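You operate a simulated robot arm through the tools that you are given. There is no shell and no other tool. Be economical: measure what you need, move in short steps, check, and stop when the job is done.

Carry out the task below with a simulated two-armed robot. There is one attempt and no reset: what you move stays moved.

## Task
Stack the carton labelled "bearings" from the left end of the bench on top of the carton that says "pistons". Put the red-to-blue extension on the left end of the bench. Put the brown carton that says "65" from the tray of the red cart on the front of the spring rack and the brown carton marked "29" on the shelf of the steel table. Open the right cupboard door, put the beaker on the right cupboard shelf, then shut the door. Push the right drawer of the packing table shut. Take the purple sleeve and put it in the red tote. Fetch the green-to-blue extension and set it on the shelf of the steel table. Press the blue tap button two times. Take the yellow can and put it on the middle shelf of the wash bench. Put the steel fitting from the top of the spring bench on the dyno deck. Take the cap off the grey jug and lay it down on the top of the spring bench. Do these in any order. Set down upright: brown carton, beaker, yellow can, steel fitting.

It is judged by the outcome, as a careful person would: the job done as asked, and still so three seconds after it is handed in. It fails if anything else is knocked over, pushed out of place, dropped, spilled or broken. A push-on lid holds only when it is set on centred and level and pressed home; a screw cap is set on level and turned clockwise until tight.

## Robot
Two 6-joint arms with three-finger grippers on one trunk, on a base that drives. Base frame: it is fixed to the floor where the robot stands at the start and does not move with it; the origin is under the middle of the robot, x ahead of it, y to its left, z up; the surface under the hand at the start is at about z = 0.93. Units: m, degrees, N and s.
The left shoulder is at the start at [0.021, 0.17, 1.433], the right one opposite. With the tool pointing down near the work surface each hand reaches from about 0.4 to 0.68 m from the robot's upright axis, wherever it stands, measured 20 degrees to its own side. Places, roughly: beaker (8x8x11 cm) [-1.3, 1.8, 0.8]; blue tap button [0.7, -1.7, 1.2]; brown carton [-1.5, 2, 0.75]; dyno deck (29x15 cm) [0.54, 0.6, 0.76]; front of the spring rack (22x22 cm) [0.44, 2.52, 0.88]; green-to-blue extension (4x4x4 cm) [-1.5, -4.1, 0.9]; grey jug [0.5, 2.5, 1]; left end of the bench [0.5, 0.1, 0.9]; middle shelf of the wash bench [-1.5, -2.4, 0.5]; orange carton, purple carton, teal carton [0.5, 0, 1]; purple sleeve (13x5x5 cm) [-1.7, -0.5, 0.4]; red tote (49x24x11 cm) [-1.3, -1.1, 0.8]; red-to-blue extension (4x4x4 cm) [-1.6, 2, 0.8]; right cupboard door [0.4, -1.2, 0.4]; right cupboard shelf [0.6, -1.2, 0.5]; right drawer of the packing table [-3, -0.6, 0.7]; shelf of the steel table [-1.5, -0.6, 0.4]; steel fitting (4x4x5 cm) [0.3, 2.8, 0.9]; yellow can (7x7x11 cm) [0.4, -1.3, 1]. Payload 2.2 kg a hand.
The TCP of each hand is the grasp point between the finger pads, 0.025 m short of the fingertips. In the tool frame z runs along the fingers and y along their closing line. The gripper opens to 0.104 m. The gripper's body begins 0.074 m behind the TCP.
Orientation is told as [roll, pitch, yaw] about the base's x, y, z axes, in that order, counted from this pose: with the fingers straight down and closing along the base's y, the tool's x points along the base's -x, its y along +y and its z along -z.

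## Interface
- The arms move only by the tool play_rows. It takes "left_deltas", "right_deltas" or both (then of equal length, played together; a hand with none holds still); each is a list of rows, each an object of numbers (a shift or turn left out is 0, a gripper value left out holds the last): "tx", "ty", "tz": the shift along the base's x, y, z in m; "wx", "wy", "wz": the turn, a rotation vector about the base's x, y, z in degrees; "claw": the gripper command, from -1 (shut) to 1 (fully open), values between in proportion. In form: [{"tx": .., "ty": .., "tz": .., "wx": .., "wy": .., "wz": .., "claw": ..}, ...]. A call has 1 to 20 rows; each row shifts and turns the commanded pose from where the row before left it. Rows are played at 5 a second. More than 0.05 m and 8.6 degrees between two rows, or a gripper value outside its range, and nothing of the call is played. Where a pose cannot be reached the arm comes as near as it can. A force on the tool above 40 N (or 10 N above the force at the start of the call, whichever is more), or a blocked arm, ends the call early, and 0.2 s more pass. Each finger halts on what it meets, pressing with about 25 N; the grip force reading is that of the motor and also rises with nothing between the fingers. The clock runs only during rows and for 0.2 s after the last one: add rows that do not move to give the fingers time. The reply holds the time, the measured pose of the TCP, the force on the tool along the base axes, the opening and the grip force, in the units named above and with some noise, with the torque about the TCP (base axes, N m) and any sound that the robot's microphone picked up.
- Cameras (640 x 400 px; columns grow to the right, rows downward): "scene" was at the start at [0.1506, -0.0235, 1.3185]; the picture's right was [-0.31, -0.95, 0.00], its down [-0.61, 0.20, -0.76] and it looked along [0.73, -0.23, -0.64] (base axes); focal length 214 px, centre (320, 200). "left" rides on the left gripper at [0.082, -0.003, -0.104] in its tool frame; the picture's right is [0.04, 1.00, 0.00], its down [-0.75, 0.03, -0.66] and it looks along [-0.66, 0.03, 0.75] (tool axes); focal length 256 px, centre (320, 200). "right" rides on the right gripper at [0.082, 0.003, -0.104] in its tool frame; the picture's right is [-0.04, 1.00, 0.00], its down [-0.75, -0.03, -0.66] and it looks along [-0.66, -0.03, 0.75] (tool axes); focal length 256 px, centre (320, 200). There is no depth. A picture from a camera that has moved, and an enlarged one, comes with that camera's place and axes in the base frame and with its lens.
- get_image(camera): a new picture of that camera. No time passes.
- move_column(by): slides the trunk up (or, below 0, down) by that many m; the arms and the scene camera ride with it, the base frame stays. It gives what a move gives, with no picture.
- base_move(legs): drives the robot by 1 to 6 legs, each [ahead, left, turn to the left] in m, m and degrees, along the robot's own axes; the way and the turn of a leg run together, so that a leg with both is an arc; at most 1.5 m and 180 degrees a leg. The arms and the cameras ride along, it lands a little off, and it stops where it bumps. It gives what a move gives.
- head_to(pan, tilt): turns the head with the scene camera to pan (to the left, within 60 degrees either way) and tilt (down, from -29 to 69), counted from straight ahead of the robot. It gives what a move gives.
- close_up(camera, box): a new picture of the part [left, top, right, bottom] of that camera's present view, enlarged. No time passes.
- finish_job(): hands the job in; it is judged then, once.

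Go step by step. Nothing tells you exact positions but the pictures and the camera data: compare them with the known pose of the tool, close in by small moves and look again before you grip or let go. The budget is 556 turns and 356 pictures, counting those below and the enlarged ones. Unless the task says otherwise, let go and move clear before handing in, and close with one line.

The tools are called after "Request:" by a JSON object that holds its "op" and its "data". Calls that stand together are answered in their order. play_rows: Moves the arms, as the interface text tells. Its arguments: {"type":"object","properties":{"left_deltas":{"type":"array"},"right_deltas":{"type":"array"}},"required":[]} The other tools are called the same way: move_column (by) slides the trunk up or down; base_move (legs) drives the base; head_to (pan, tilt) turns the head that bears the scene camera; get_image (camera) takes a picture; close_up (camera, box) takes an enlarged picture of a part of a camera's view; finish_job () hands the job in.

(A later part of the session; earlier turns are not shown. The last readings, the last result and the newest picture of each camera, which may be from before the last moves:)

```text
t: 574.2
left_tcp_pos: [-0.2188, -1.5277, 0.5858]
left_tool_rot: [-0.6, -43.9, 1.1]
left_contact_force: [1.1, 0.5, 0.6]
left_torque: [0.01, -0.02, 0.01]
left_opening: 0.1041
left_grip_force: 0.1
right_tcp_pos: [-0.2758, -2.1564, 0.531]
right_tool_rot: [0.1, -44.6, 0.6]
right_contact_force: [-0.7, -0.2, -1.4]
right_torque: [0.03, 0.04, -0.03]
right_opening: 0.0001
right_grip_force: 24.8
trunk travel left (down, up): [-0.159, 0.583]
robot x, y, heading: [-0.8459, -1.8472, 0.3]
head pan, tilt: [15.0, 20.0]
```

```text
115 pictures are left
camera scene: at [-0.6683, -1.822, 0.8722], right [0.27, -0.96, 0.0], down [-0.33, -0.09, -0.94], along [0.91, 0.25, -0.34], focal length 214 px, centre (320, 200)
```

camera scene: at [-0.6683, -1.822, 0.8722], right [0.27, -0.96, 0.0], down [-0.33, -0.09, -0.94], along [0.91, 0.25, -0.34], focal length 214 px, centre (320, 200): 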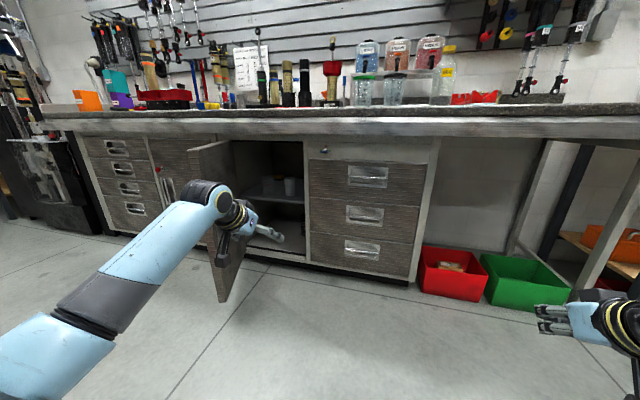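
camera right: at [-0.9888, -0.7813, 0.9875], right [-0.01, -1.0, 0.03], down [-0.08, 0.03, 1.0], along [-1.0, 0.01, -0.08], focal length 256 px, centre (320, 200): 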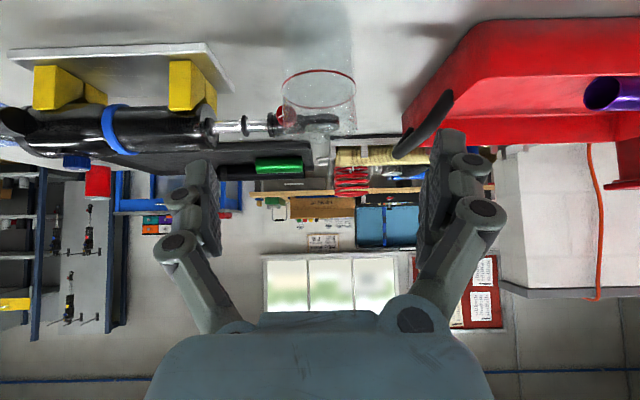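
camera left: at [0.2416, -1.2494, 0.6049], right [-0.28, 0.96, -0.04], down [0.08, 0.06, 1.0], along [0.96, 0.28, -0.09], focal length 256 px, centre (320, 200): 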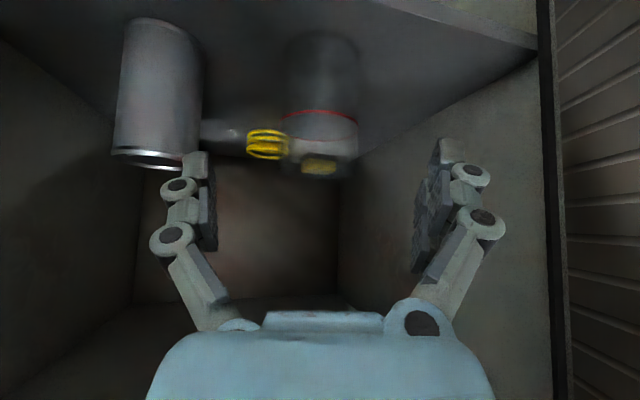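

Now to shut the door: I go round to the door's outer (left) side.

Request:
{"op": "base_move", "data": {"legs": [[0, 1.16, 0], [0.35, 0, 0]]}}

Request:
{"op": "head_to", "data": {"pan": -20, "tilt": 25}}

Request:
{"op": "get_image", "data": {"camera": "scene"}}

```text
t: 582.0
left_tcp_pos: [0.1108, -0.3577, 0.5854]
left_tool_rot: [-0.6, -43.9, 2.2]
left_contact_force: [0.7, -0.2, -0.1]
left_torque: [-0.03, 0.02, 0.01]
left_opening: 0.1039
left_grip_force: 0.0
right_tcp_pos: [0.0647, -0.9871, 0.5312]
right_tool_rot: [0.0, -44.7, 1.7]
right_contact_force: [-0.5, 0.4, 0.9]
right_torque: [0.0, -0.04, -0.03]
right_opening: 0.0001
right_grip_force: 25.0
trunk travel left (down, up): [-0.159, 0.583]
robot x, y, heading: [-0.5115, -0.6901, 1.5]
head pan, tilt: [15.0, 20.0]
```

```text
t: 583.0
left_tcp_pos: [0.1109, -0.3572, 0.5861]
left_tool_rot: [-0.5, -43.9, 2.2]
left_contact_force: [0.8, -0.1, 0.0]
left_torque: [-0.04, 0.02, 0.02]
left_opening: 0.104
left_grip_force: 0.0
right_tcp_pos: [0.0654, -0.9868, 0.5321]
right_tool_rot: [0.1, -44.7, 1.7]
right_contact_force: [0.2, 0.8, -0.3]
right_torque: [0.0, 0.0, -0.02]
right_opening: 0.0
right_grip_force: 24.9
trunk travel left (down, up): [-0.159, 0.583]
robot x, y, heading: [-0.5106, -0.692, 1.6]
head pan, tilt: [-20.0, 25.0]
```

```text
114 pictures are left
camera scene: at [-0.3354, -0.7154, 0.8641], right [-0.32, -0.95, 0.0], down [-0.4, 0.13, -0.91], along [0.86, -0.29, -0.42], focal length 214 px, centre (320, 200)
```

scene: 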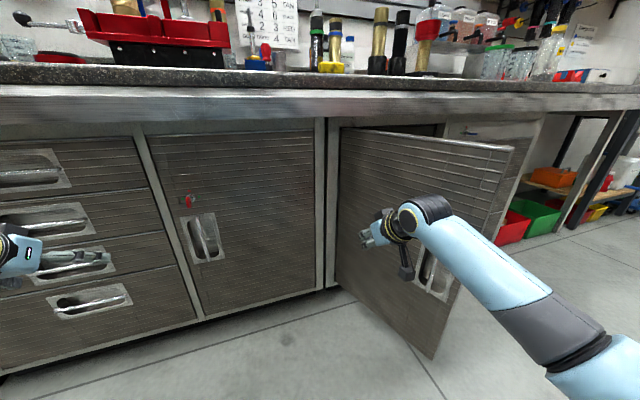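

Request:
{"op": "base_move", "data": {"legs": [[0, -0.25, 0]]}}

Request:
{"op": "get_image", "data": {"camera": "scene"}}

```text
t: 584.8
left_tcp_pos: [0.1169, -0.6109, 0.5851]
left_tool_rot: [-0.8, -43.8, 2.2]
left_contact_force: [0.0, 0.1, -0.3]
left_torque: [0.02, -0.01, 0.03]
left_opening: 0.104
left_grip_force: 0.1
right_tcp_pos: [0.0725, -1.2389, 0.5338]
right_tool_rot: [0.1, -45.1, 1.7]
right_contact_force: [25.4, 21.0, 11.7]
right_torque: [-0.4, 0.2, 0.45]
right_opening: 0.0
right_grip_force: 24.9
trunk travel left (down, up): [-0.159, 0.583]
robot x, y, heading: [-0.508, -0.9454, 1.2]
head pan, tilt: [-20.0, 25.0]
```

```text
113 pictures are left
camera scene: at [-0.3291, -0.9676, 0.8643], right [-0.32, -0.95, 0.0], down [-0.4, 0.13, -0.91], along [0.86, -0.29, -0.42], focal length 214 px, centre (320, 200)
```

scene: 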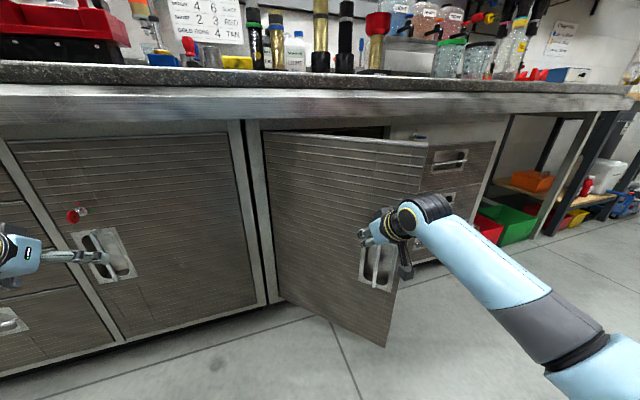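

Request:
{"op": "base_move", "data": {"legs": [[0.1, -0.1, 0]]}}

Request:
{"op": "get_image", "data": {"camera": "scene"}}

```text
t: 586.1
left_tcp_pos: [0.2195, -0.7128, 0.5861]
left_tool_rot: [-0.4, -43.9, 2.1]
left_contact_force: [0.0, -0.2, 0.1]
left_torque: [-0.02, -0.01, 0.0]
left_opening: 0.1042
left_grip_force: 0.0
right_tcp_pos: [0.173, -1.3418, 0.5339]
right_tool_rot: [0.3, -45.2, 1.5]
right_contact_force: [0.3, -0.1, 0.2]
right_torque: [0.04, -0.01, -0.01]
right_opening: 0.0002
right_grip_force: 28.6
trunk travel left (down, up): [-0.159, 0.583]
robot x, y, heading: [-0.4024, -1.0447, 1.2]
head pan, tilt: [-20.0, 25.0]
```

```text
112 pictures are left
camera scene: at [-0.228, -1.0695, 0.8641], right [-0.32, -0.95, 0.0], down [-0.4, 0.14, -0.91], along [0.86, -0.29, -0.42], focal length 214 px, centre (320, 200)
```

scene: 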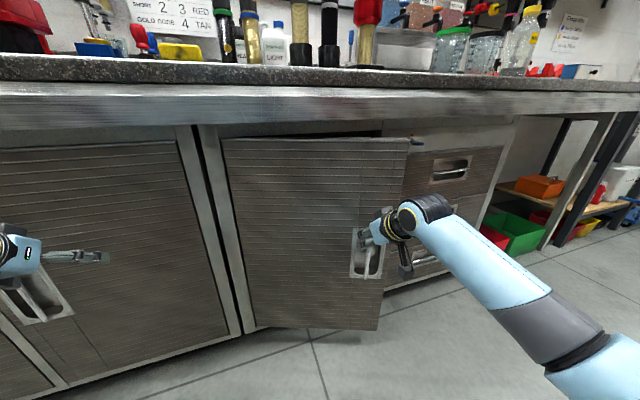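

Request:
{"op": "play_rows", "data": {"right_deltas": [{"tx": 0.025, "ty": -0.01}, {"tx": 0.025, "ty": -0.01}, {"tx": 0.025, "ty": -0.005}, {"tx": 0.025}, {"tx": 0.02}, {}]}}

Request:
{"op": "get_image", "data": {"camera": "scene"}}

```text
t: 587.5
left_tcp_pos: [0.219, -0.7131, 0.5861]
left_tool_rot: [-0.6, -43.8, 2.0]
left_contact_force: [0.1, -0.2, 0.6]
left_torque: [0.0, -0.01, -0.03]
left_opening: 0.1039
left_grip_force: 0.0
right_tcp_pos: [0.2952, -1.3675, 0.5329]
right_tool_rot: [0.3, -45.2, 1.5]
right_contact_force: [0.7, -0.1, -0.1]
right_torque: [-0.01, 0.0, -0.03]
right_opening: 0.0001
right_grip_force: 28.4
trunk travel left (down, up): [-0.159, 0.583]
robot x, y, heading: [-0.4032, -1.045, 1.3]
head pan, tilt: [-20.0, 25.0]
```

```text
111 pictures are left
camera scene: at [-0.2279, -1.0695, 0.8641], right [-0.32, -0.95, 0.0], down [-0.4, 0.14, -0.91], along [0.86, -0.29, -0.42], focal length 214 px, centre (320, 200)
```

scene: 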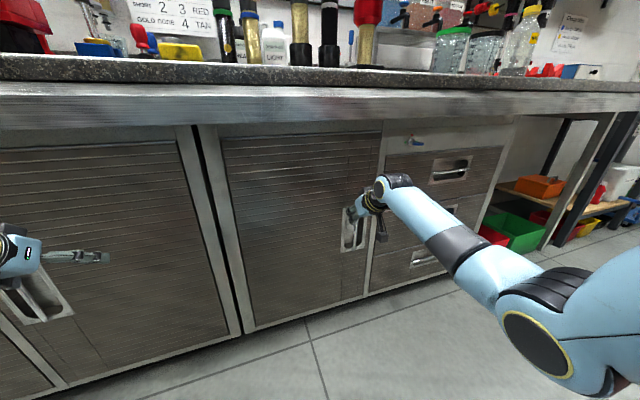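

Request:
{"op": "play_rows", "data": {"right_deltas": [{"tx": 0.015}, {"tx": 0.015}, {"tx": 0.01}, {"tx": 0.01}, {}]}}

Request:
{"op": "close_up", "data": {"camera": "scene", "box": [200, 110, 420, 330]}}

```text
t: 588.1
left_tcp_pos: [0.2183, -0.7148, 0.5874]
left_tool_rot: [-0.6, -44.0, 1.9]
left_contact_force: [0.6, 0.2, -0.3]
left_torque: [0.02, 0.03, -0.01]
left_opening: 0.1039
left_grip_force: 0.1
right_tcp_pos: [0.31, -1.3677, 0.5337]
right_tool_rot: [0.4, -44.7, 1.2]
right_contact_force: [-22.2, 5.3, 13.5]
right_torque: [0.12, -0.34, 0.29]
right_opening: 0.0
right_grip_force: 28.6
trunk travel left (down, up): [-0.159, 0.583]
robot x, y, heading: [-0.4049, -1.0439, 0.8]
head pan, tilt: [-20.0, 25.0]
stopped in row 2 (right hand): the force on the tool passed its limit at 51 N (the readings are from after the stop); the commanded pose is now the measured one
```

```text
1.82 times, centred on (310, 220) of scene
camera zoom: at [-0.2307, -1.0693, 0.8648], right [-0.33, -0.95, 0.0], down [-0.4, 0.14, -0.91], along [0.86, -0.3, -0.42], focal length 390 px, centre (338, 164)
```

zoom: 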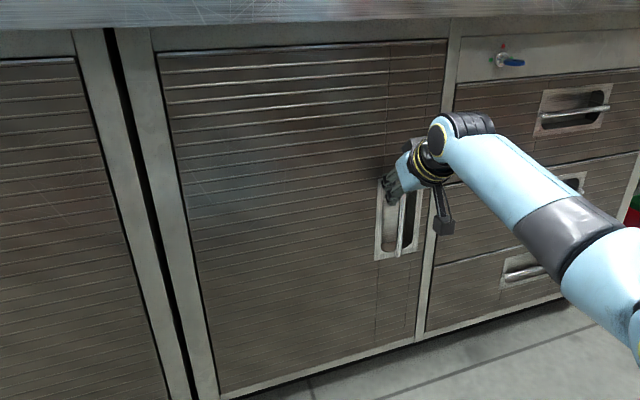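

The door is flush and stopped. I retract and verify.

Request:
{"op": "play_rows", "data": {"right_deltas": [{"tx": -0.03}, {"tx": -0.04}, {"tx": -0.04}, {}]}}

Request:
{"op": "base_move", "data": {"legs": [[-0.35, 0, 0]]}}

Request:
{"op": "get_image", "data": {"camera": "scene"}}

```text
t: 589.1
left_tcp_pos: [0.2193, -0.7151, 0.5859]
left_tool_rot: [-0.5, -44.0, 2.0]
left_contact_force: [0.3, -0.7, -0.3]
left_torque: [-0.02, -0.02, -0.01]
left_opening: 0.1041
left_grip_force: 0.1
right_tcp_pos: [0.2013, -1.3663, 0.53]
right_tool_rot: [0.4, -44.4, 1.2]
right_contact_force: [-0.7, -0.6, -0.2]
right_torque: [-0.01, 0.01, 0.05]
right_opening: 0.0002
right_grip_force: 28.3
trunk travel left (down, up): [-0.159, 0.583]
robot x, y, heading: [-0.4033, -1.045, 1.0]
head pan, tilt: [-20.0, 25.0]
```

```text
t: 591.3
left_tcp_pos: [-0.1264, -0.7251, 0.5862]
left_tool_rot: [-0.5, -43.9, 1.4]
left_contact_force: [-0.3, 0.4, -0.6]
left_torque: [0.01, -0.04, 0.01]
left_opening: 0.1038
left_grip_force: 0.1
right_tcp_pos: [-0.151, -1.3769, 0.5299]
right_tool_rot: [0.5, -44.5, 0.8]
right_contact_force: [-0.2, 0.4, 0.4]
right_torque: [-0.01, -0.04, 0.01]
right_opening: 0.0
right_grip_force: 28.3
trunk travel left (down, up): [-0.159, 0.583]
robot x, y, heading: [-0.7509, -1.0477, 0.1]
head pan, tilt: [-20.0, 25.0]
```

```text
109 pictures are left
camera scene: at [-0.5774, -1.0763, 0.8641], right [-0.33, -0.94, 0.0], down [-0.4, 0.14, -0.91], along [0.85, -0.3, -0.42], focal length 214 px, centre (320, 200)
```

scene: 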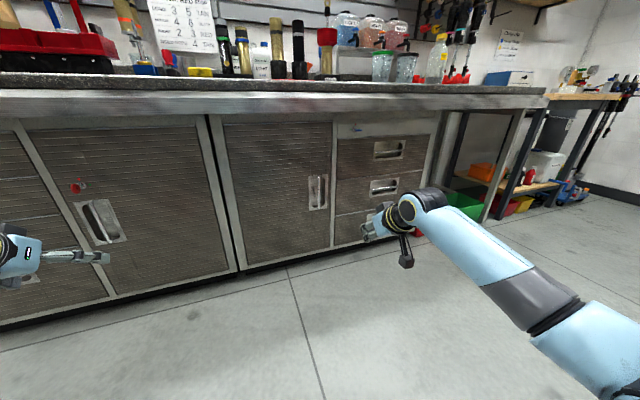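

The door is shut. Next, carton "65" at the back-left of the cart tray; it's best reached from the cart's left side. I raise the trunk and drive there.

Request:
{"op": "move_column", "data": {"by": 0.4}}

Request:
{"op": "move_column", "data": {"by": 0.1}}

Request:
{"op": "base_move", "data": {"legs": [[0, 1.4, 0], [0, 0.5, 0], [-1.5, 0, 0], [-0.25, 0, 0], [0, 0.9, 0]]}}

Request:
{"op": "head_to", "data": {"pan": 15, "tilt": 30}}

Request:
{"op": "get_image", "data": {"camera": "scene"}}

```text
t: 595.2
left_tcp_pos: [-0.1255, -0.7253, 0.9853]
left_tool_rot: [-0.6, -43.9, 1.4]
left_contact_force: [-0.1, 0.2, -0.7]
left_torque: [0.02, -0.01, -0.01]
left_opening: 0.104
left_grip_force: 0.2
right_tcp_pos: [-0.1507, -1.3765, 0.9297]
right_tool_rot: [0.4, -44.5, 0.8]
right_contact_force: [0.7, -0.2, 0.2]
right_torque: [0.0, -0.02, 0.04]
right_opening: 0.0
right_grip_force: 28.8
trunk travel left (down, up): [-0.559, 0.183]
robot x, y, heading: [-0.7543, -1.0501, 0.4]
head pan, tilt: [-20.0, 25.0]
```

```text
t: 596.5
left_tcp_pos: [-0.1254, -0.7252, 1.0854]
left_tool_rot: [-0.6, -43.8, 1.4]
left_contact_force: [0.2, 0.0, -0.4]
left_torque: [0.01, 0.02, 0.01]
left_opening: 0.1043
left_grip_force: 0.0
right_tcp_pos: [-0.1497, -1.3775, 1.0317]
right_tool_rot: [0.4, -44.5, 0.9]
right_contact_force: [-0.4, -0.2, 0.5]
right_torque: [0.02, -0.01, -0.01]
right_opening: 0.0
right_grip_force: 28.5
trunk travel left (down, up): [-0.659, 0.083]
robot x, y, heading: [-0.7519, -1.0516, 0.5]
head pan, tilt: [-20.0, 25.0]
```

```text
t: 618.6
left_tcp_pos: [-1.9915, 1.9566, 1.086]
left_tool_rot: [-0.6, -43.8, 3.6]
left_contact_force: [0.3, 0.4, 0.3]
left_torque: [-0.07, -0.02, -0.03]
left_opening: 0.1043
left_grip_force: 0.0
right_tcp_pos: [-1.9922, 1.3039, 1.0297]
right_tool_rot: [0.4, -44.5, 3.0]
right_contact_force: [0.5, -0.3, -0.3]
right_torque: [0.01, 0.01, -0.02]
right_opening: 0.0
right_grip_force: 28.4
trunk travel left (down, up): [-0.659, 0.083]
robot x, y, heading: [-2.6104, 1.6121, 2.5]
head pan, tilt: [-20.0, 25.0]
```

```text
t: 619.6
left_tcp_pos: [-1.9921, 1.9555, 1.0858]
left_tool_rot: [-0.6, -43.9, 3.5]
left_contact_force: [0.6, -0.1, 0.0]
left_torque: [-0.03, -0.02, 0.01]
left_opening: 0.104
left_grip_force: 0.0
right_tcp_pos: [-1.9924, 1.3042, 1.0309]
right_tool_rot: [0.4, -44.5, 2.9]
right_contact_force: [-0.2, -0.7, 0.2]
right_torque: [-0.03, 0.0, 0.0]
right_opening: 0.0
right_grip_force: 28.0
trunk travel left (down, up): [-0.659, 0.083]
robot x, y, heading: [-2.6085, 1.6136, 2.9]
head pan, tilt: [15.0, 30.0]
```

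```text
108 pictures are left
camera scene: at [-2.4508, 1.6424, 1.3681], right [0.3, -0.95, 0.0], down [-0.48, -0.15, -0.87], along [0.83, 0.26, -0.5], focal length 214 px, centre (320, 200)
```

scene: 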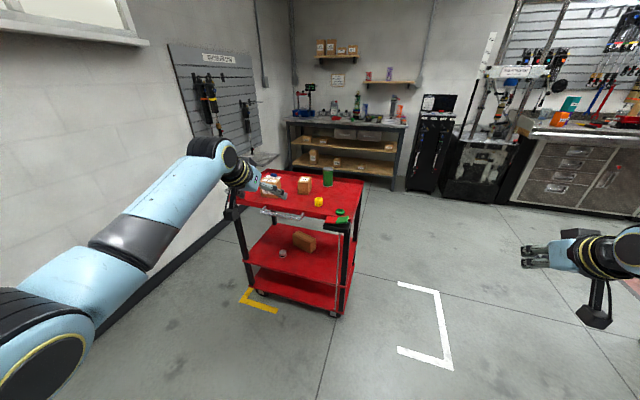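

Request:
{"op": "base_move", "data": {"legs": [[0.05, 0.2, -2.9]]}}

Request:
{"op": "get_image", "data": {"camera": "left"}}

Request:
{"op": "close_up", "data": {"camera": "scene", "box": [200, 140, 400, 280]}}

```text
t: 621.2
left_tcp_pos: [-1.9307, 2.1297, 1.0862]
left_tool_rot: [-0.5, -43.9, 0.9]
left_contact_force: [1.5, -0.2, -0.5]
left_torque: [-0.02, 0.03, -0.03]
left_opening: 0.1041
left_grip_force: 0.1
right_tcp_pos: [-1.9638, 1.4772, 1.0299]
right_tool_rot: [0.2, -44.4, 0.2]
right_contact_force: [-0.3, 0.7, 0.2]
right_torque: [-0.01, 0.01, 0.04]
right_opening: 0.0
right_grip_force: 28.9
trunk travel left (down, up): [-0.659, 0.083]
robot x, y, heading: [-2.5617, 1.808, 0.0]
head pan, tilt: [15.0, 30.0]
```

```text
107 pictures are left
camera left: at [-2.0638, 2.1258, 1.1043], right [-0.04, 1.0, -0.04], down [0.09, 0.04, 1.0], along [1.0, 0.03, -0.09], focal length 256 px, centre (320, 200)
```

left: 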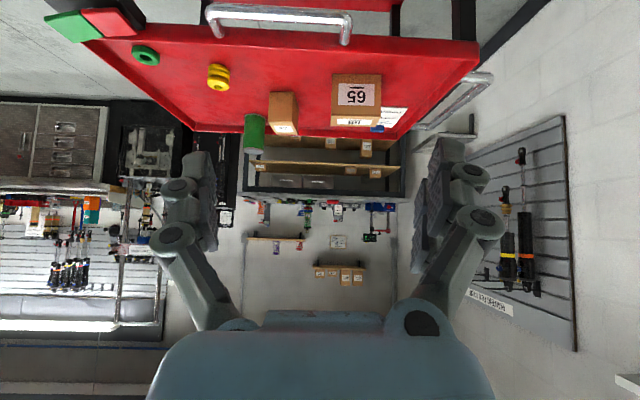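

```text
2.86 times, centred on (300, 210) of scene
camera zoom: at [-2.4063, 1.839, 1.3681], right [0.26, -0.97, 0.0], down [-0.48, -0.13, -0.87], along [0.84, 0.22, -0.5], focal length 613 px, centre (377, 171)
```

zoom: 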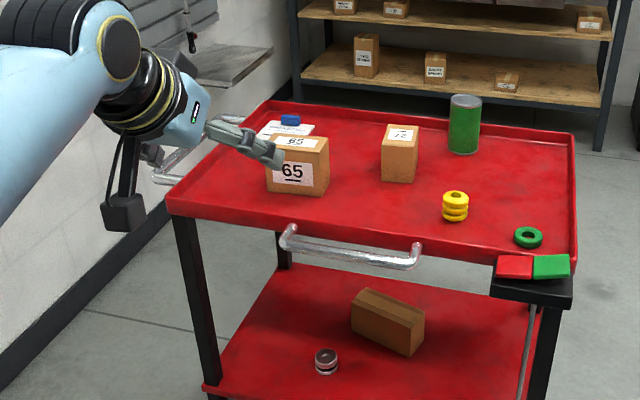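

Label "65" faces this side; carton spans y 2.174–2.266 (9.2 cm), front at x ≈ -1.564. I close in and centre carefully.

Request:
{"op": "base_move", "data": {"legs": [[0.26, 0.09, 0]]}}

Request:
{"op": "play_rows", "data": {"left_deltas": [{"tz": -0.04}, {"tz": -0.04}, {"tz": -0.04}, {}]}}

Request:
{"op": "get_image", "data": {"camera": "left"}}

```text
t: 623.1
left_tcp_pos: [-1.676, 2.226, 1.0849]
left_tool_rot: [-0.6, -43.8, 1.3]
left_contact_force: [0.0, -0.2, -1.2]
left_torque: [-0.03, 0.0, -0.03]
left_opening: 0.1041
left_grip_force: 0.1
right_tcp_pos: [-1.701, 1.5737, 1.0298]
right_tool_rot: [0.4, -44.6, 0.7]
right_contact_force: [-0.2, 0.9, 0.5]
right_torque: [0.0, 0.01, 0.0]
right_opening: 0.0
right_grip_force: 28.2
trunk travel left (down, up): [-0.659, 0.083]
robot x, y, heading: [-2.3055, 1.9, 0.6]
head pan, tilt: [15.0, 30.0]
```

```text
t: 624.1
left_tcp_pos: [-1.6756, 2.2272, 0.9666]
left_tool_rot: [-0.6, -43.8, 1.3]
left_contact_force: [-0.5, 0.0, -0.1]
left_torque: [0.02, -0.01, -0.01]
left_opening: 0.104
left_grip_force: 0.1
right_tcp_pos: [-1.7013, 1.5743, 1.0308]
right_tool_rot: [0.4, -44.5, 0.7]
right_contact_force: [0.2, -0.7, -0.4]
right_torque: [0.01, 0.03, -0.03]
right_opening: 0.0003
right_grip_force: 28.2
trunk travel left (down, up): [-0.659, 0.083]
robot x, y, heading: [-2.3044, 1.9056, 0.4]
head pan, tilt: [15.0, 30.0]
```

```text
105 pictures are left
camera left: at [-1.8063, 2.222, 0.9854], right [-0.04, 1.0, -0.03], down [0.09, 0.04, 1.0], along [1.0, 0.04, -0.09], focal length 256 px, centre (320, 200)
```

left: 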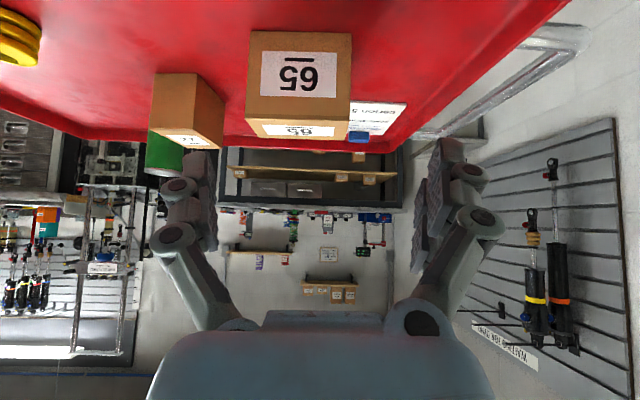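

Request:
{"op": "play_rows", "data": {"left_deltas": [{"ty": -0.014}, {"tx": 0.03, "tz": -0.029}, {"tx": 0.03, "tz": -0.029}, {}]}}

Request:
{"op": "get_image", "data": {"camera": "left"}}

```text
t: 625.1
left_tcp_pos: [-1.6214, 2.2132, 0.9069]
left_tool_rot: [-0.6, -43.9, 1.3]
left_contact_force: [-2.2, 0.1, -1.7]
left_torque: [-0.02, -0.18, 0.04]
left_opening: 0.1039
left_grip_force: 0.1
right_tcp_pos: [-1.7038, 1.5745, 1.03]
right_tool_rot: [0.3, -44.6, 0.7]
right_contact_force: [-0.2, 0.5, -0.1]
right_torque: [-0.01, 0.01, -0.04]
right_opening: 0.0
right_grip_force: 28.4
trunk travel left (down, up): [-0.659, 0.083]
robot x, y, heading: [-2.3059, 1.9026, 0.5]
head pan, tilt: [15.0, 30.0]
```

```text
104 pictures are left
camera left: at [-1.7521, 2.2072, 0.9256], right [-0.05, 1.0, -0.03], down [0.09, 0.04, 1.0], along [1.0, 0.04, -0.09], focal length 256 px, centre (320, 200)
```

left: 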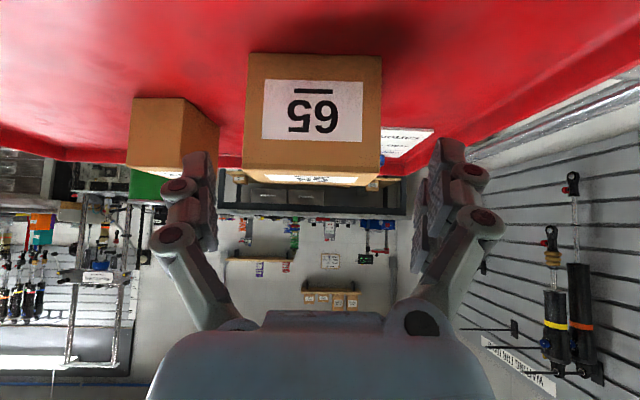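

A slight touch: the fit is only a few mm per side. I back off, shift 4 mm and try again slowly.

Request:
{"op": "play_rows", "data": {"left_deltas": [{"tx": -0.015, "tz": 0.015}, {"ty": -0.005}, {}]}}

Request:
{"op": "close_up", "data": {"camera": "left", "box": [140, 20, 500, 260]}}

```text
t: 625.9
left_tcp_pos: [-1.6326, 2.2054, 0.9224]
left_tool_rot: [-0.6, -44.0, 1.3]
left_contact_force: [1.3, 1.0, 0.2]
left_torque: [0.0, -0.03, 0.0]
left_opening: 0.1038
left_grip_force: 0.0
right_tcp_pos: [-1.7024, 1.5745, 1.0294]
right_tool_rot: [0.4, -44.4, 0.7]
right_contact_force: [0.2, 0.3, -0.2]
right_torque: [-0.03, 0.01, 0.01]
right_opening: 0.0001
right_grip_force: 28.9
trunk travel left (down, up): [-0.659, 0.083]
robot x, y, heading: [-2.3045, 1.901, 0.2]
head pan, tilt: [15.0, 30.0]
```

```text
1.67 times, centred on (320, 140) of left
camera zoom: at [-1.7632, 2.2002, 0.9415], right [-0.04, 1.0, -0.03], down [0.09, 0.04, 1.0], along [1.0, 0.04, -0.09], focal length 427 px, centre (320, 300)
```

zoom: 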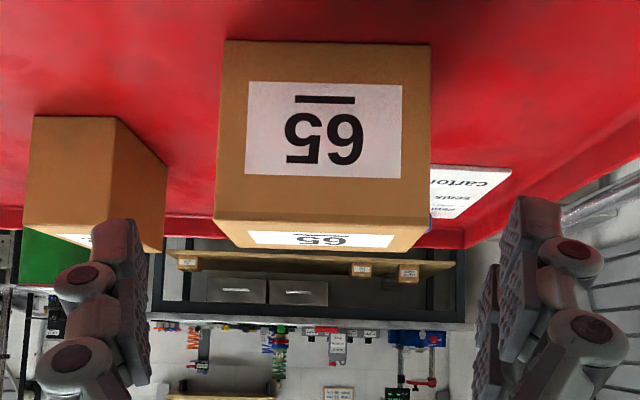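

Request:
{"op": "play_rows", "data": {"left_deltas": [{"ty": 0.0035}, {"tx": 0.022, "tz": -0.02}, {"tx": 0.02, "tz": -0.018}, {}]}}

Request:
{"op": "get_image", "data": {"camera": "left"}}

Request:
{"op": "close_up", "data": {"camera": "scene", "box": [220, 130, 400, 270]}}

```text
t: 626.9
left_tcp_pos: [-1.6173, 2.2099, 0.9067]
left_tool_rot: [-0.4, -43.9, 1.4]
left_contact_force: [0.2, -0.4, -0.1]
left_torque: [0.01, 0.04, -0.01]
left_opening: 0.1041
left_grip_force: 0.1
left hand out of reach, approached as far as the arm can: row 2, 3
right_tcp_pos: [-1.7029, 1.5744, 1.0294]
right_tool_rot: [0.5, -44.5, 0.7]
right_contact_force: [-0.4, -1.2, 0.2]
right_torque: [-0.02, 0.02, -0.02]
right_opening: 0.0
right_grip_force: 28.0
trunk travel left (down, up): [-0.659, 0.083]
robot x, y, heading: [-2.3015, 1.9024, 0.4]
head pan, tilt: [15.0, 30.0]
```

```text
102 pictures are left
camera left: at [-1.7485, 2.2041, 0.927], right [-0.04, 1.0, -0.03], down [0.09, 0.04, 1.0], along [1.0, 0.04, -0.09], focal length 256 px, centre (320, 200)
```

left: 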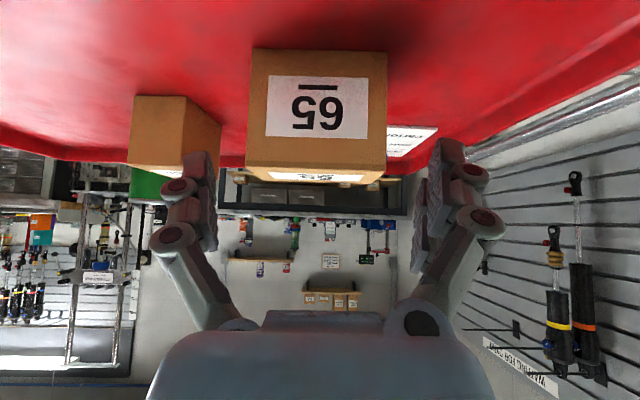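

```text
2.86 times, centred on (310, 200) of scene
camera zoom: at [-2.1463, 1.9302, 1.368], right [0.27, -0.96, 0.0], down [-0.48, -0.13, -0.87], along [0.83, 0.23, -0.5], focal length 613 px, centre (349, 200)
```

zoom: 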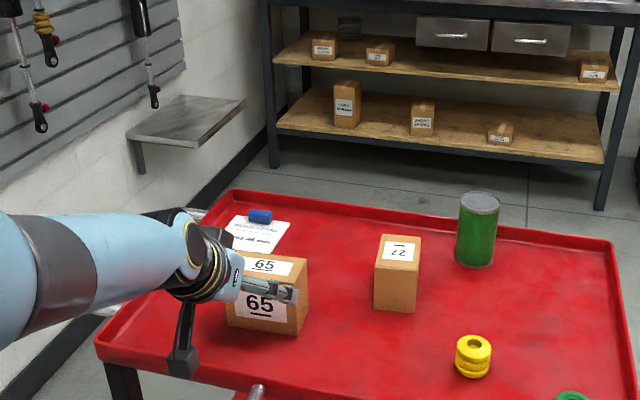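

It was only reach. I move the base forward 7 cm, then lower with the trunk.

Request:
{"op": "base_move", "data": {"legs": [[0.07, 0, 0]]}}

Request:
{"op": "get_image", "data": {"camera": "left"}}

```text
t: 628.0
left_tcp_pos: [-1.5453, 2.2108, 0.9065]
left_tool_rot: [-0.5, -43.8, 1.4]
left_contact_force: [0.7, 0.0, -1.4]
left_torque: [-0.01, -0.01, 0.01]
left_opening: 0.104
left_grip_force: 0.0
right_tcp_pos: [-1.6282, 1.5757, 1.0285]
right_tool_rot: [0.4, -44.4, 0.7]
right_contact_force: [-0.6, -0.7, -0.1]
right_torque: [-0.05, 0.0, -0.01]
right_opening: 0.0
right_grip_force: 28.4
trunk travel left (down, up): [-0.659, 0.083]
robot x, y, heading: [-2.2337, 1.9061, 0.4]
head pan, tilt: [15.0, 30.0]
```

```text
100 pictures are left
camera left: at [-1.6757, 2.2051, 0.9262], right [-0.05, 1.0, -0.03], down [0.09, 0.04, 1.0], along [0.99, 0.04, -0.09], focal length 256 px, centre (320, 200)
```

left: 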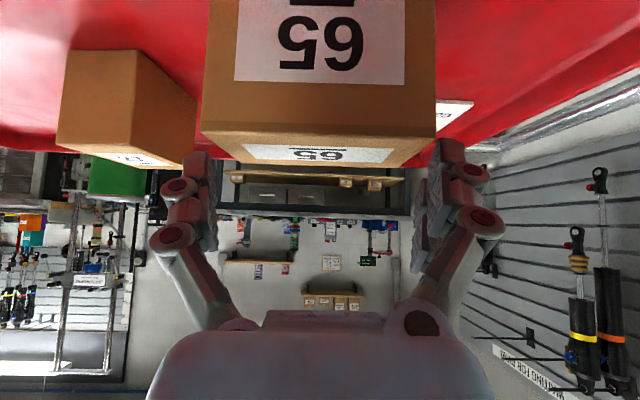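

Request:
{"op": "move_column", "data": {"by": -0.03}}

Request:
{"op": "move_column", "data": {"by": -0.025}}

Request:
{"op": "play_rows", "data": {"left_deltas": [{"claw": -1}, {}, {}]}}

Request:
{"op": "get_image", "data": {"camera": "left"}}

```text
t: 628.7
left_tcp_pos: [-1.5436, 2.2101, 0.8866]
left_tool_rot: [-0.5, -44.7, 1.4]
left_contact_force: [2.7, 2.1, 31.2]
left_torque: [-1.36, 0.41, 0.11]
left_opening: 0.1048
left_grip_force: 0.0
right_tcp_pos: [-1.6315, 1.5727, 1.0016]
right_tool_rot: [0.6, -44.7, 0.6]
right_contact_force: [-0.1, -0.3, 0.5]
right_torque: [-0.01, 0.02, 0.02]
right_opening: 0.0
right_grip_force: 28.2
trunk travel left (down, up): [-0.629, 0.113]
robot x, y, heading: [-2.2314, 1.9077, 0.7]
head pan, tilt: [15.0, 30.0]
```

```text
t: 629.0
left_tcp_pos: [-1.54, 2.2116, 0.8863]
left_tool_rot: [-0.6, -45.0, 1.6]
left_contact_force: [-6.3, -2.3, 14.7]
left_torque: [-0.46, 0.11, -0.21]
left_opening: 0.1045
left_grip_force: 0.1
right_tcp_pos: [-1.63, 1.5747, 1.0005]
right_tool_rot: [0.5, -44.7, 0.7]
right_contact_force: [0.4, -0.6, 0.2]
right_torque: [-0.01, 0.0, -0.02]
right_opening: 0.0001
right_grip_force: 28.7
trunk travel left (down, up): [-0.628, 0.114]
robot x, y, heading: [-2.2317, 1.9021, 0.4]
head pan, tilt: [15.0, 30.0]
stopped: the force on the tool passed its limit at 49 N (the readings are from after the stop); the commanded pose is now the measured one
```

```text
t: 629.8
left_tcp_pos: [-1.5395, 2.2095, 0.8885]
left_tool_rot: [-0.7, -44.9, 1.6]
left_contact_force: [1.4, -4.0, 20.2]
left_torque: [-1.5, 0.09, 0.12]
left_opening: 0.1043
left_grip_force: 25.3
right_tcp_pos: [-1.6305, 1.5726, 0.9991]
right_tool_rot: [0.5, -44.6, 0.7]
right_contact_force: [0.1, 0.0, -0.4]
right_torque: [0.01, 0.0, 0.03]
right_opening: 0.0
right_grip_force: 27.9
trunk travel left (down, up): [-0.628, 0.114]
robot x, y, heading: [-2.2361, 1.9062, 0.3]
head pan, tilt: [15.0, 30.0]
```

```text
99 pictures are left
camera left: at [-1.6718, 2.204, 0.9032], right [-0.05, 1.0, -0.04], down [0.07, 0.04, 1.0], along [1.0, 0.04, -0.07], focal length 256 px, centre (320, 200)
```

left: 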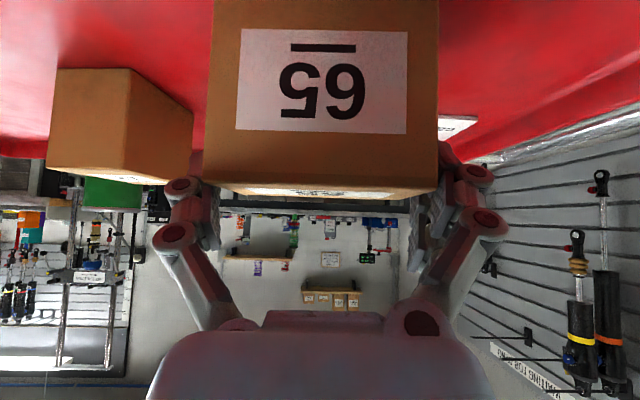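

The carton is too wide this way (the fingers rest on its top). I lift off and re-grip top-down across its thin side instead.

Request:
{"op": "play_rows", "data": {"left_deltas": [{"claw": 1, "tz": 0.02}, {"tz": 0.03}, {"tz": 0.03}, {"tz": 0.03}, {}]}}

Request:
{"op": "base_move", "data": {"legs": [[-0.12, 0, 0]]}}

Request:
{"op": "move_column", "data": {"by": 0.11}}

Request:
{"op": "play_rows", "data": {"left_deltas": [{"wy": 7.5}, {"wy": 7.5}, {"wy": 7.5}, {"wy": 7.5}, {"wy": 7.5}, {"wy": 7.3}, {"wz": 8.2}, {"wz": 8.2}, {"wz": 8.2}, {"wz": 8.2}, {"wz": 8.2}, {"wz": 8.2}, {"wz": 8.2}, {"wz": 8.2}, {"wz": 8.2}, {"wz": 8.2}, {"wz": 6.6}, {}]}}

Request:
{"op": "get_image", "data": {"camera": "left"}}

```text
t: 631.0
left_tcp_pos: [-1.5415, 2.21, 0.9931]
left_tool_rot: [-0.6, -44.6, 1.5]
left_contact_force: [0.1, 0.8, 0.1]
left_torque: [-0.03, -0.02, 0.01]
left_opening: 0.1043
left_grip_force: 0.1
right_tcp_pos: [-1.6281, 1.5751, 0.9994]
right_tool_rot: [0.5, -44.4, 0.7]
right_contact_force: [0.2, -0.6, 0.8]
right_torque: [0.0, -0.02, 0.03]
right_opening: 0.0003
right_grip_force: 28.4
trunk travel left (down, up): [-0.628, 0.114]
robot x, y, heading: [-2.2312, 1.9061, 0.6]
head pan, tilt: [15.0, 30.0]
```

```text
t: 632.2
left_tcp_pos: [-1.6566, 2.2077, 0.9944]
left_tool_rot: [-0.6, -44.7, 1.2]
left_contact_force: [-0.4, 0.4, 0.2]
left_torque: [0.03, -0.03, 0.01]
left_opening: 0.1038
left_grip_force: 0.1
right_tcp_pos: [-1.7487, 1.5713, 1.0007]
right_tool_rot: [0.4, -44.6, 0.5]
right_contact_force: [0.4, -1.1, 0.0]
right_torque: [0.02, -0.05, 0.01]
right_opening: 0.0
right_grip_force: 28.3
trunk travel left (down, up): [-0.628, 0.114]
robot x, y, heading: [-2.3458, 1.9019, 0.3]
head pan, tilt: [15.0, 30.0]
```

```text
t: 633.6
left_tcp_pos: [-1.6568, 2.2074, 1.1044]
left_tool_rot: [-0.5, -44.6, 1.2]
left_contact_force: [0.0, 0.0, -1.0]
left_torque: [-0.01, -0.01, -0.03]
left_opening: 0.1039
left_grip_force: 0.0
right_tcp_pos: [-1.7464, 1.5707, 1.1085]
right_tool_rot: [0.4, -44.4, 0.4]
right_contact_force: [0.2, 0.7, 0.3]
right_torque: [-0.02, 0.0, -0.02]
right_opening: 0.0
right_grip_force: 27.7
trunk travel left (down, up): [-0.738, 0.004]
robot x, y, heading: [-2.3467, 1.8996, 0.2]
head pan, tilt: [15.0, 30.0]
```

```text
t: 637.4
left_tcp_pos: [-1.706, 2.2, 1.1192]
left_tool_rot: [0.3, 0.1, 89.6]
left_contact_force: [0.9, 0.3, 0.1]
left_torque: [0.0, 0.02, -0.01]
left_opening: 0.1039
left_grip_force: 0.1
left hand out of reach, approached as far as the arm can: row 5, 6
right_tcp_pos: [-1.7472, 1.5715, 1.1099]
right_tool_rot: [0.3, -44.7, 0.4]
right_contact_force: [-0.6, 1.0, 0.0]
right_torque: [0.01, 0.01, 0.0]
right_opening: 0.0002
right_grip_force: 28.1
trunk travel left (down, up): [-0.738, 0.004]
robot x, y, heading: [-2.3514, 1.9024, 0.3]
head pan, tilt: [15.0, 30.0]
```

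```text
98 pictures are left
camera left: at [-1.7036, 2.1185, 1.2235], right [-1.0, -0.03, 0.01], down [-0.02, 0.76, 0.65], along [-0.03, 0.65, -0.76], focal length 256 px, centre (320, 200)
```

left: 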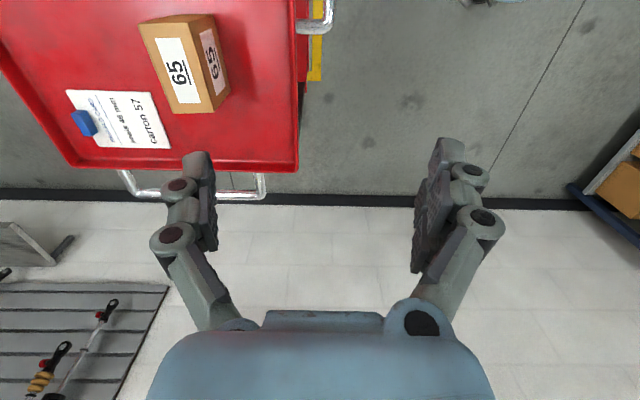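

Now I see its top: centre (-1.535, 2.209), thin side 5.5 cm along x, yaw ≈ 4°. I move in for a top-down grip.

Request:
{"op": "base_move", "data": {"legs": [[0.17, 0.01, 0]]}}

Request:
{"op": "play_rows", "data": {"left_deltas": [{"wz": 4, "tz": -0.03}, {"tz": -0.04}, {}]}}

Request:
{"op": "get_image", "data": {"camera": "left"}}

```text
t: 638.9
left_tcp_pos: [-1.5436, 2.2124, 1.1183]
left_tool_rot: [0.3, 0.1, 89.5]
left_contact_force: [-0.7, 0.8, -0.2]
left_torque: [0.0, -0.01, 0.01]
left_opening: 0.104
left_grip_force: 0.0
right_tcp_pos: [-1.5843, 1.5829, 1.1096]
right_tool_rot: [0.4, -44.5, 0.5]
right_contact_force: [0.9, -0.1, 0.4]
right_torque: [0.0, -0.01, -0.01]
right_opening: 0.0
right_grip_force: 28.4
trunk travel left (down, up): [-0.738, 0.004]
robot x, y, heading: [-2.1861, 1.9116, 0.5]
head pan, tilt: [15.0, 30.0]
```

```text
t: 639.7
left_tcp_pos: [-1.5655, 2.207, 1.0596]
left_tool_rot: [0.2, 0.1, 93.6]
left_contact_force: [0.8, -0.1, 0.8]
left_torque: [-0.01, -0.01, 0.0]
left_opening: 0.1039
left_grip_force: 0.1
left hand out of reach, approached as far as the arm can: row 1, 2
right_tcp_pos: [-1.5837, 1.5836, 1.1093]
right_tool_rot: [0.4, -44.6, 0.5]
right_contact_force: [0.9, -1.0, 0.3]
right_torque: [-0.02, -0.01, -0.04]
right_opening: 0.0002
right_grip_force: 28.1
trunk travel left (down, up): [-0.738, 0.004]
robot x, y, heading: [-2.1848, 1.9138, 0.1]
head pan, tilt: [15.0, 30.0]
```

```text
97 pictures are left
camera left: at [-1.5571, 2.1257, 1.1638], right [-0.99, -0.1, 0.0], down [-0.07, 0.75, 0.66], along [-0.07, 0.65, -0.76], focal length 256 px, centre (320, 200)
```

left: 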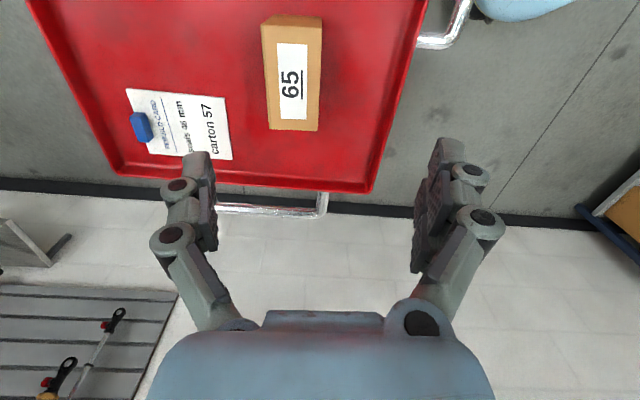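

Request:
{"op": "base_move", "data": {"legs": [[0.04, 0, 0]]}}

Request:
{"op": "move_column", "data": {"by": -0.14}}

Request:
{"op": "get_image", "data": {"camera": "left"}}

```text
t: 640.5
left_tcp_pos: [-1.5278, 2.2088, 1.0599]
left_tool_rot: [0.2, 0.1, 93.6]
left_contact_force: [-0.7, 0.9, 0.4]
left_torque: [0.0, -0.02, 0.05]
left_opening: 0.1036
left_grip_force: 0.0
right_tcp_pos: [-1.546, 1.5823, 1.1119]
right_tool_rot: [0.5, -44.7, 0.5]
right_contact_force: [0.3, 0.0, 0.6]
right_torque: [0.01, 0.0, -0.01]
right_opening: 0.0002
right_grip_force: 28.1
trunk travel left (down, up): [-0.738, 0.004]
robot x, y, heading: [-2.1441, 1.9129, 0.2]
head pan, tilt: [15.0, 30.0]
```

```text
t: 642.2
left_tcp_pos: [-1.5248, 2.2072, 0.9199]
left_tool_rot: [0.3, 0.1, 93.5]
left_contact_force: [-0.4, 0.3, -0.9]
left_torque: [-0.02, 0.03, 0.02]
left_opening: 0.1039
left_grip_force: 0.0
right_tcp_pos: [-1.5444, 1.5828, 0.9698]
right_tool_rot: [0.4, -44.6, 0.5]
right_contact_force: [0.7, 0.4, 0.8]
right_torque: [0.0, 0.0, 0.0]
right_opening: 0.0
right_grip_force: 28.3
trunk travel left (down, up): [-0.598, 0.144]
robot x, y, heading: [-2.144, 1.9153, 0.3]
head pan, tilt: [15.0, 30.0]
```

```text
96 pictures are left
camera left: at [-1.5181, 2.1262, 1.0239], right [-0.99, -0.1, 0.01], down [-0.07, 0.75, 0.66], along [-0.07, 0.65, -0.76], focal length 256 px, centre (320, 200)
```

left: 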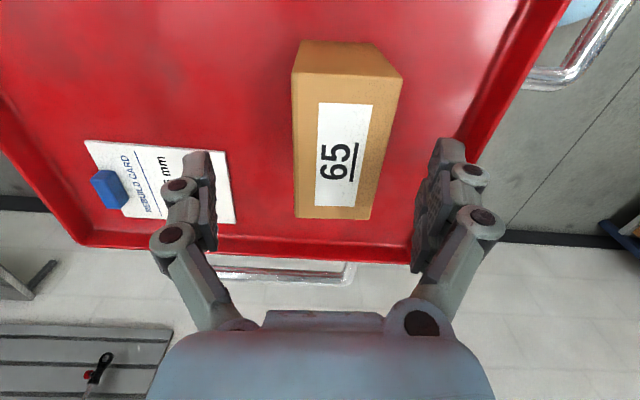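

Request:
{"op": "play_rows", "data": {"left_deltas": [{"tx": -0.015, "ty": 0.002}, {}]}}

Request:
{"op": "move_column", "data": {"by": -0.07}}

Request:
{"op": "play_rows", "data": {"left_deltas": [{"claw": -1}, {}, {}, {}]}}

Request:
{"op": "get_image", "data": {"camera": "left"}}

```text
t: 642.8
left_tcp_pos: [-1.5301, 2.2117, 0.9153]
left_tool_rot: [0.3, 0.1, 93.5]
left_contact_force: [0.2, 0.0, -0.2]
left_torque: [0.0, 0.02, -0.04]
left_opening: 0.1039
left_grip_force: 0.1
left hand out of reach, approached as far as the arm can: row 1
right_tcp_pos: [-1.5438, 1.5816, 0.9688]
right_tool_rot: [0.4, -44.5, 0.5]
right_contact_force: [-0.1, -0.7, -0.5]
right_torque: [0.0, 0.0, 0.03]
right_opening: 0.0001
right_grip_force: 28.3
trunk travel left (down, up): [-0.598, 0.144]
robot x, y, heading: [-2.1432, 1.9145, 0.2]
head pan, tilt: [15.0, 30.0]
```

```text
t: 643.9
left_tcp_pos: [-1.5304, 2.2101, 0.8407]
left_tool_rot: [0.8, 0.1, 93.5]
left_contact_force: [-0.6, -0.2, -0.3]
left_torque: [-0.03, 0.01, 0.0]
left_opening: 0.1039
left_grip_force: 0.1
right_tcp_pos: [-1.5442, 1.5825, 0.9005]
right_tool_rot: [0.3, -44.6, 0.5]
right_contact_force: [-0.8, 0.2, 0.8]
right_torque: [0.05, 0.01, 0.03]
right_opening: 0.0001
right_grip_force: 27.8
trunk travel left (down, up): [-0.528, 0.214]
robot x, y, heading: [-2.1446, 1.9169, -0.0]
head pan, tilt: [15.0, 30.0]
```

```text
t: 644.9
left_tcp_pos: [-1.5314, 2.2098, 0.8415]
left_tool_rot: [0.8, 0.1, 93.5]
left_contact_force: [-1.5, -0.1, 4.3]
left_torque: [0.1, -0.15, 0.05]
left_opening: 0.0551
left_grip_force: 25.0
right_tcp_pos: [-1.5451, 1.5833, 0.9004]
right_tool_rot: [0.4, -44.6, 0.6]
right_contact_force: [-0.5, 0.3, -0.1]
right_torque: [-0.02, -0.03, 0.02]
right_opening: 0.0001
right_grip_force: 27.9
trunk travel left (down, up): [-0.528, 0.214]
robot x, y, heading: [-2.1467, 1.9142, 0.4]
head pan, tilt: [15.0, 30.0]
```

```text
95 pictures are left
camera left: at [-1.5217, 2.1293, 0.9451], right [-0.99, -0.1, 0.01], down [-0.07, 0.75, 0.66], along [-0.08, 0.65, -0.76], focal length 256 px, centre (320, 200)
```

left: 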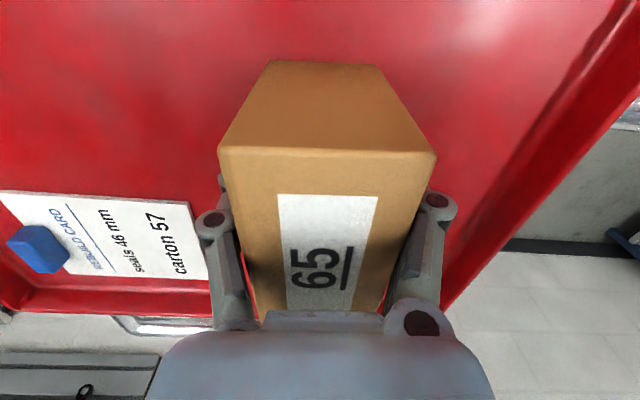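

Gripped. I lift and drive around to the spring bench.

Request:
{"op": "move_column", "data": {"by": 0.21}}

Request:
{"op": "base_move", "data": {"legs": [[-0.3, 0, 0], [0, -0.95, 0], [1.5, 0, 0], [0, 0.8, 0]]}}

Request:
{"op": "head_to", "data": {"pan": 15, "tilt": 20}}

Request:
{"op": "get_image", "data": {"camera": "scene"}}

```text
t: 647.1
left_tcp_pos: [-1.5309, 2.2117, 1.051]
left_tool_rot: [0.7, 0.1, 93.5]
left_contact_force: [-0.8, 0.8, -3.5]
left_torque: [0.02, -0.01, -0.03]
left_opening: 0.0547
left_grip_force: 25.0
right_tcp_pos: [-1.543, 1.5825, 1.1088]
right_tool_rot: [0.5, -44.4, 0.5]
right_contact_force: [0.5, 1.0, 0.0]
right_torque: [-0.02, 0.06, 0.03]
right_opening: 0.0
right_grip_force: 28.8
trunk travel left (down, up): [-0.738, 0.004]
robot x, y, heading: [-2.1446, 1.9141, 0.5]
head pan, tilt: [15.0, 30.0]
```

```text
t: 664.9
left_tcp_pos: [-0.257, 2.0585, 1.0506]
left_tool_rot: [0.6, 0.1, 91.9]
left_contact_force: [0.1, 0.3, -3.0]
left_torque: [-0.02, -0.01, 0.02]
left_opening: 0.0547
left_grip_force: 24.7
right_tcp_pos: [-0.2902, 1.4326, 1.1098]
right_tool_rot: [0.3, -44.5, -1.1]
right_contact_force: [0.7, -0.8, 0.0]
right_torque: [0.02, 0.0, 0.01]
right_opening: 0.0001
right_grip_force: 28.3
trunk travel left (down, up): [-0.738, 0.004]
robot x, y, heading: [-0.8821, 1.7776, -1.2]
head pan, tilt: [15.0, 30.0]
```

```text
t: 665.6
left_tcp_pos: [-0.2596, 2.0586, 1.0513]
left_tool_rot: [0.7, 0.1, 91.9]
left_contact_force: [-0.6, 1.0, -4.0]
left_torque: [-0.01, 0.01, 0.01]
left_opening: 0.0548
left_grip_force: 25.0
right_tcp_pos: [-0.2885, 1.4323, 1.1088]
right_tool_rot: [0.5, -44.5, -1.1]
right_contact_force: [-0.4, -0.7, 0.2]
right_torque: [-0.02, 0.01, -0.01]
right_opening: 0.0
right_grip_force: 28.1
trunk travel left (down, up): [-0.738, 0.004]
robot x, y, heading: [-0.8811, 1.7828, -1.3]
head pan, tilt: [15.0, 20.0]
```

```text
94 pictures are left
camera scene: at [-0.7199, 1.8033, 1.4633], right [0.24, -0.97, 0.0], down [-0.33, -0.08, -0.94], along [0.91, 0.22, -0.34], focal length 214 px, centre (320, 200)
```

scene: 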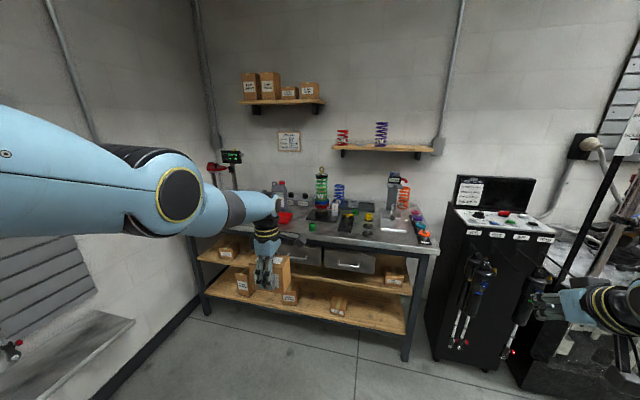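

Request:
{"op": "close_up", "data": {"camera": "scene", "box": [190, 60, 450, 260]}}

```text
2.00 times, centred on (320, 160) of scene
camera zoom: at [-0.7199, 1.8033, 1.4633], right [0.24, -0.97, 0.0], down [-0.33, -0.08, -0.94], along [0.91, 0.22, -0.34], focal length 429 px, centre (320, 280)
```

zoom: 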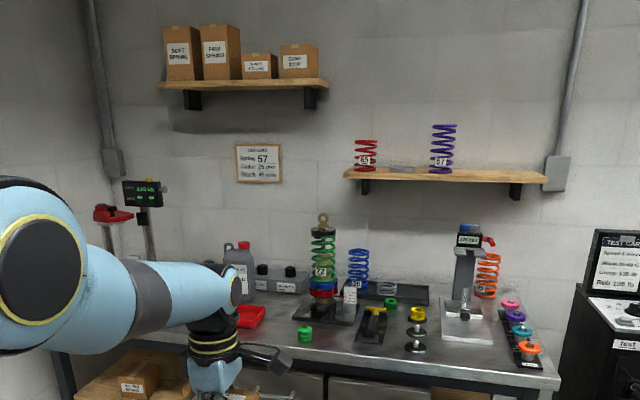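

Request:
{"op": "base_move", "data": {"legs": [[0, 0.55, 1]]}}

Request:
{"op": "head_to", "data": {"pan": 0, "tilt": 30}}

Request:
{"op": "get_image", "data": {"camera": "scene"}}

```text
t: 668.8
left_tcp_pos: [-0.2567, 2.6379, 1.0497]
left_tool_rot: [0.6, 0.0, 92.9]
left_contact_force: [-0.5, -0.6, -3.1]
left_torque: [-0.01, -0.02, 0.03]
left_opening: 0.0547
left_grip_force: 24.8
right_tcp_pos: [-0.2734, 2.0098, 1.1101]
right_tool_rot: [0.4, -44.5, 0.0]
right_contact_force: [0.2, 0.0, 0.7]
right_torque: [0.04, -0.03, 0.01]
right_opening: 0.0001
right_grip_force: 28.0
trunk travel left (down, up): [-0.738, 0.004]
robot x, y, heading: [-0.8705, 2.3475, -0.4]
head pan, tilt: [15.0, 20.0]
```

```text
t: 669.6
left_tcp_pos: [-0.2558, 2.6368, 1.0511]
left_tool_rot: [0.7, 0.1, 92.9]
left_contact_force: [-0.5, 0.2, -3.1]
left_torque: [0.01, -0.02, 0.01]
left_opening: 0.0546
left_grip_force: 25.4
right_tcp_pos: [-0.2748, 2.0117, 1.1097]
right_tool_rot: [0.4, -44.5, 0.0]
right_contact_force: [0.1, 0.1, -0.5]
right_torque: [-0.03, 0.0, -0.01]
right_opening: 0.0
right_grip_force: 28.4
trunk travel left (down, up): [-0.738, 0.004]
robot x, y, heading: [-0.874, 2.3463, -0.5]
head pan, tilt: [0.0, 30.0]
```

```text
92 pictures are left
camera scene: at [-0.712, 2.3493, 1.4473], right [0.0, -1.0, 0.0], down [-0.5, 0.0, -0.87], along [0.87, 0.0, -0.5], focal length 214 px, centre (320, 200)
```

scene: 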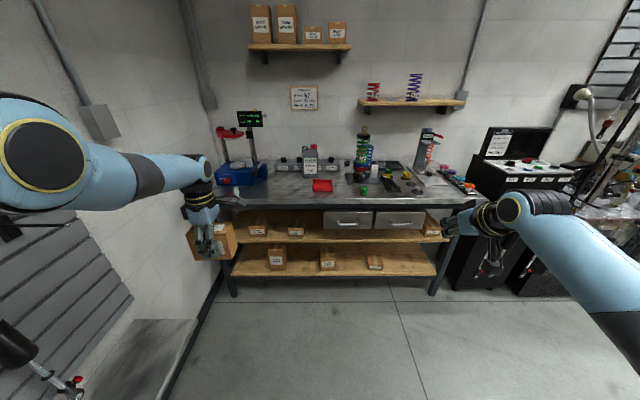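

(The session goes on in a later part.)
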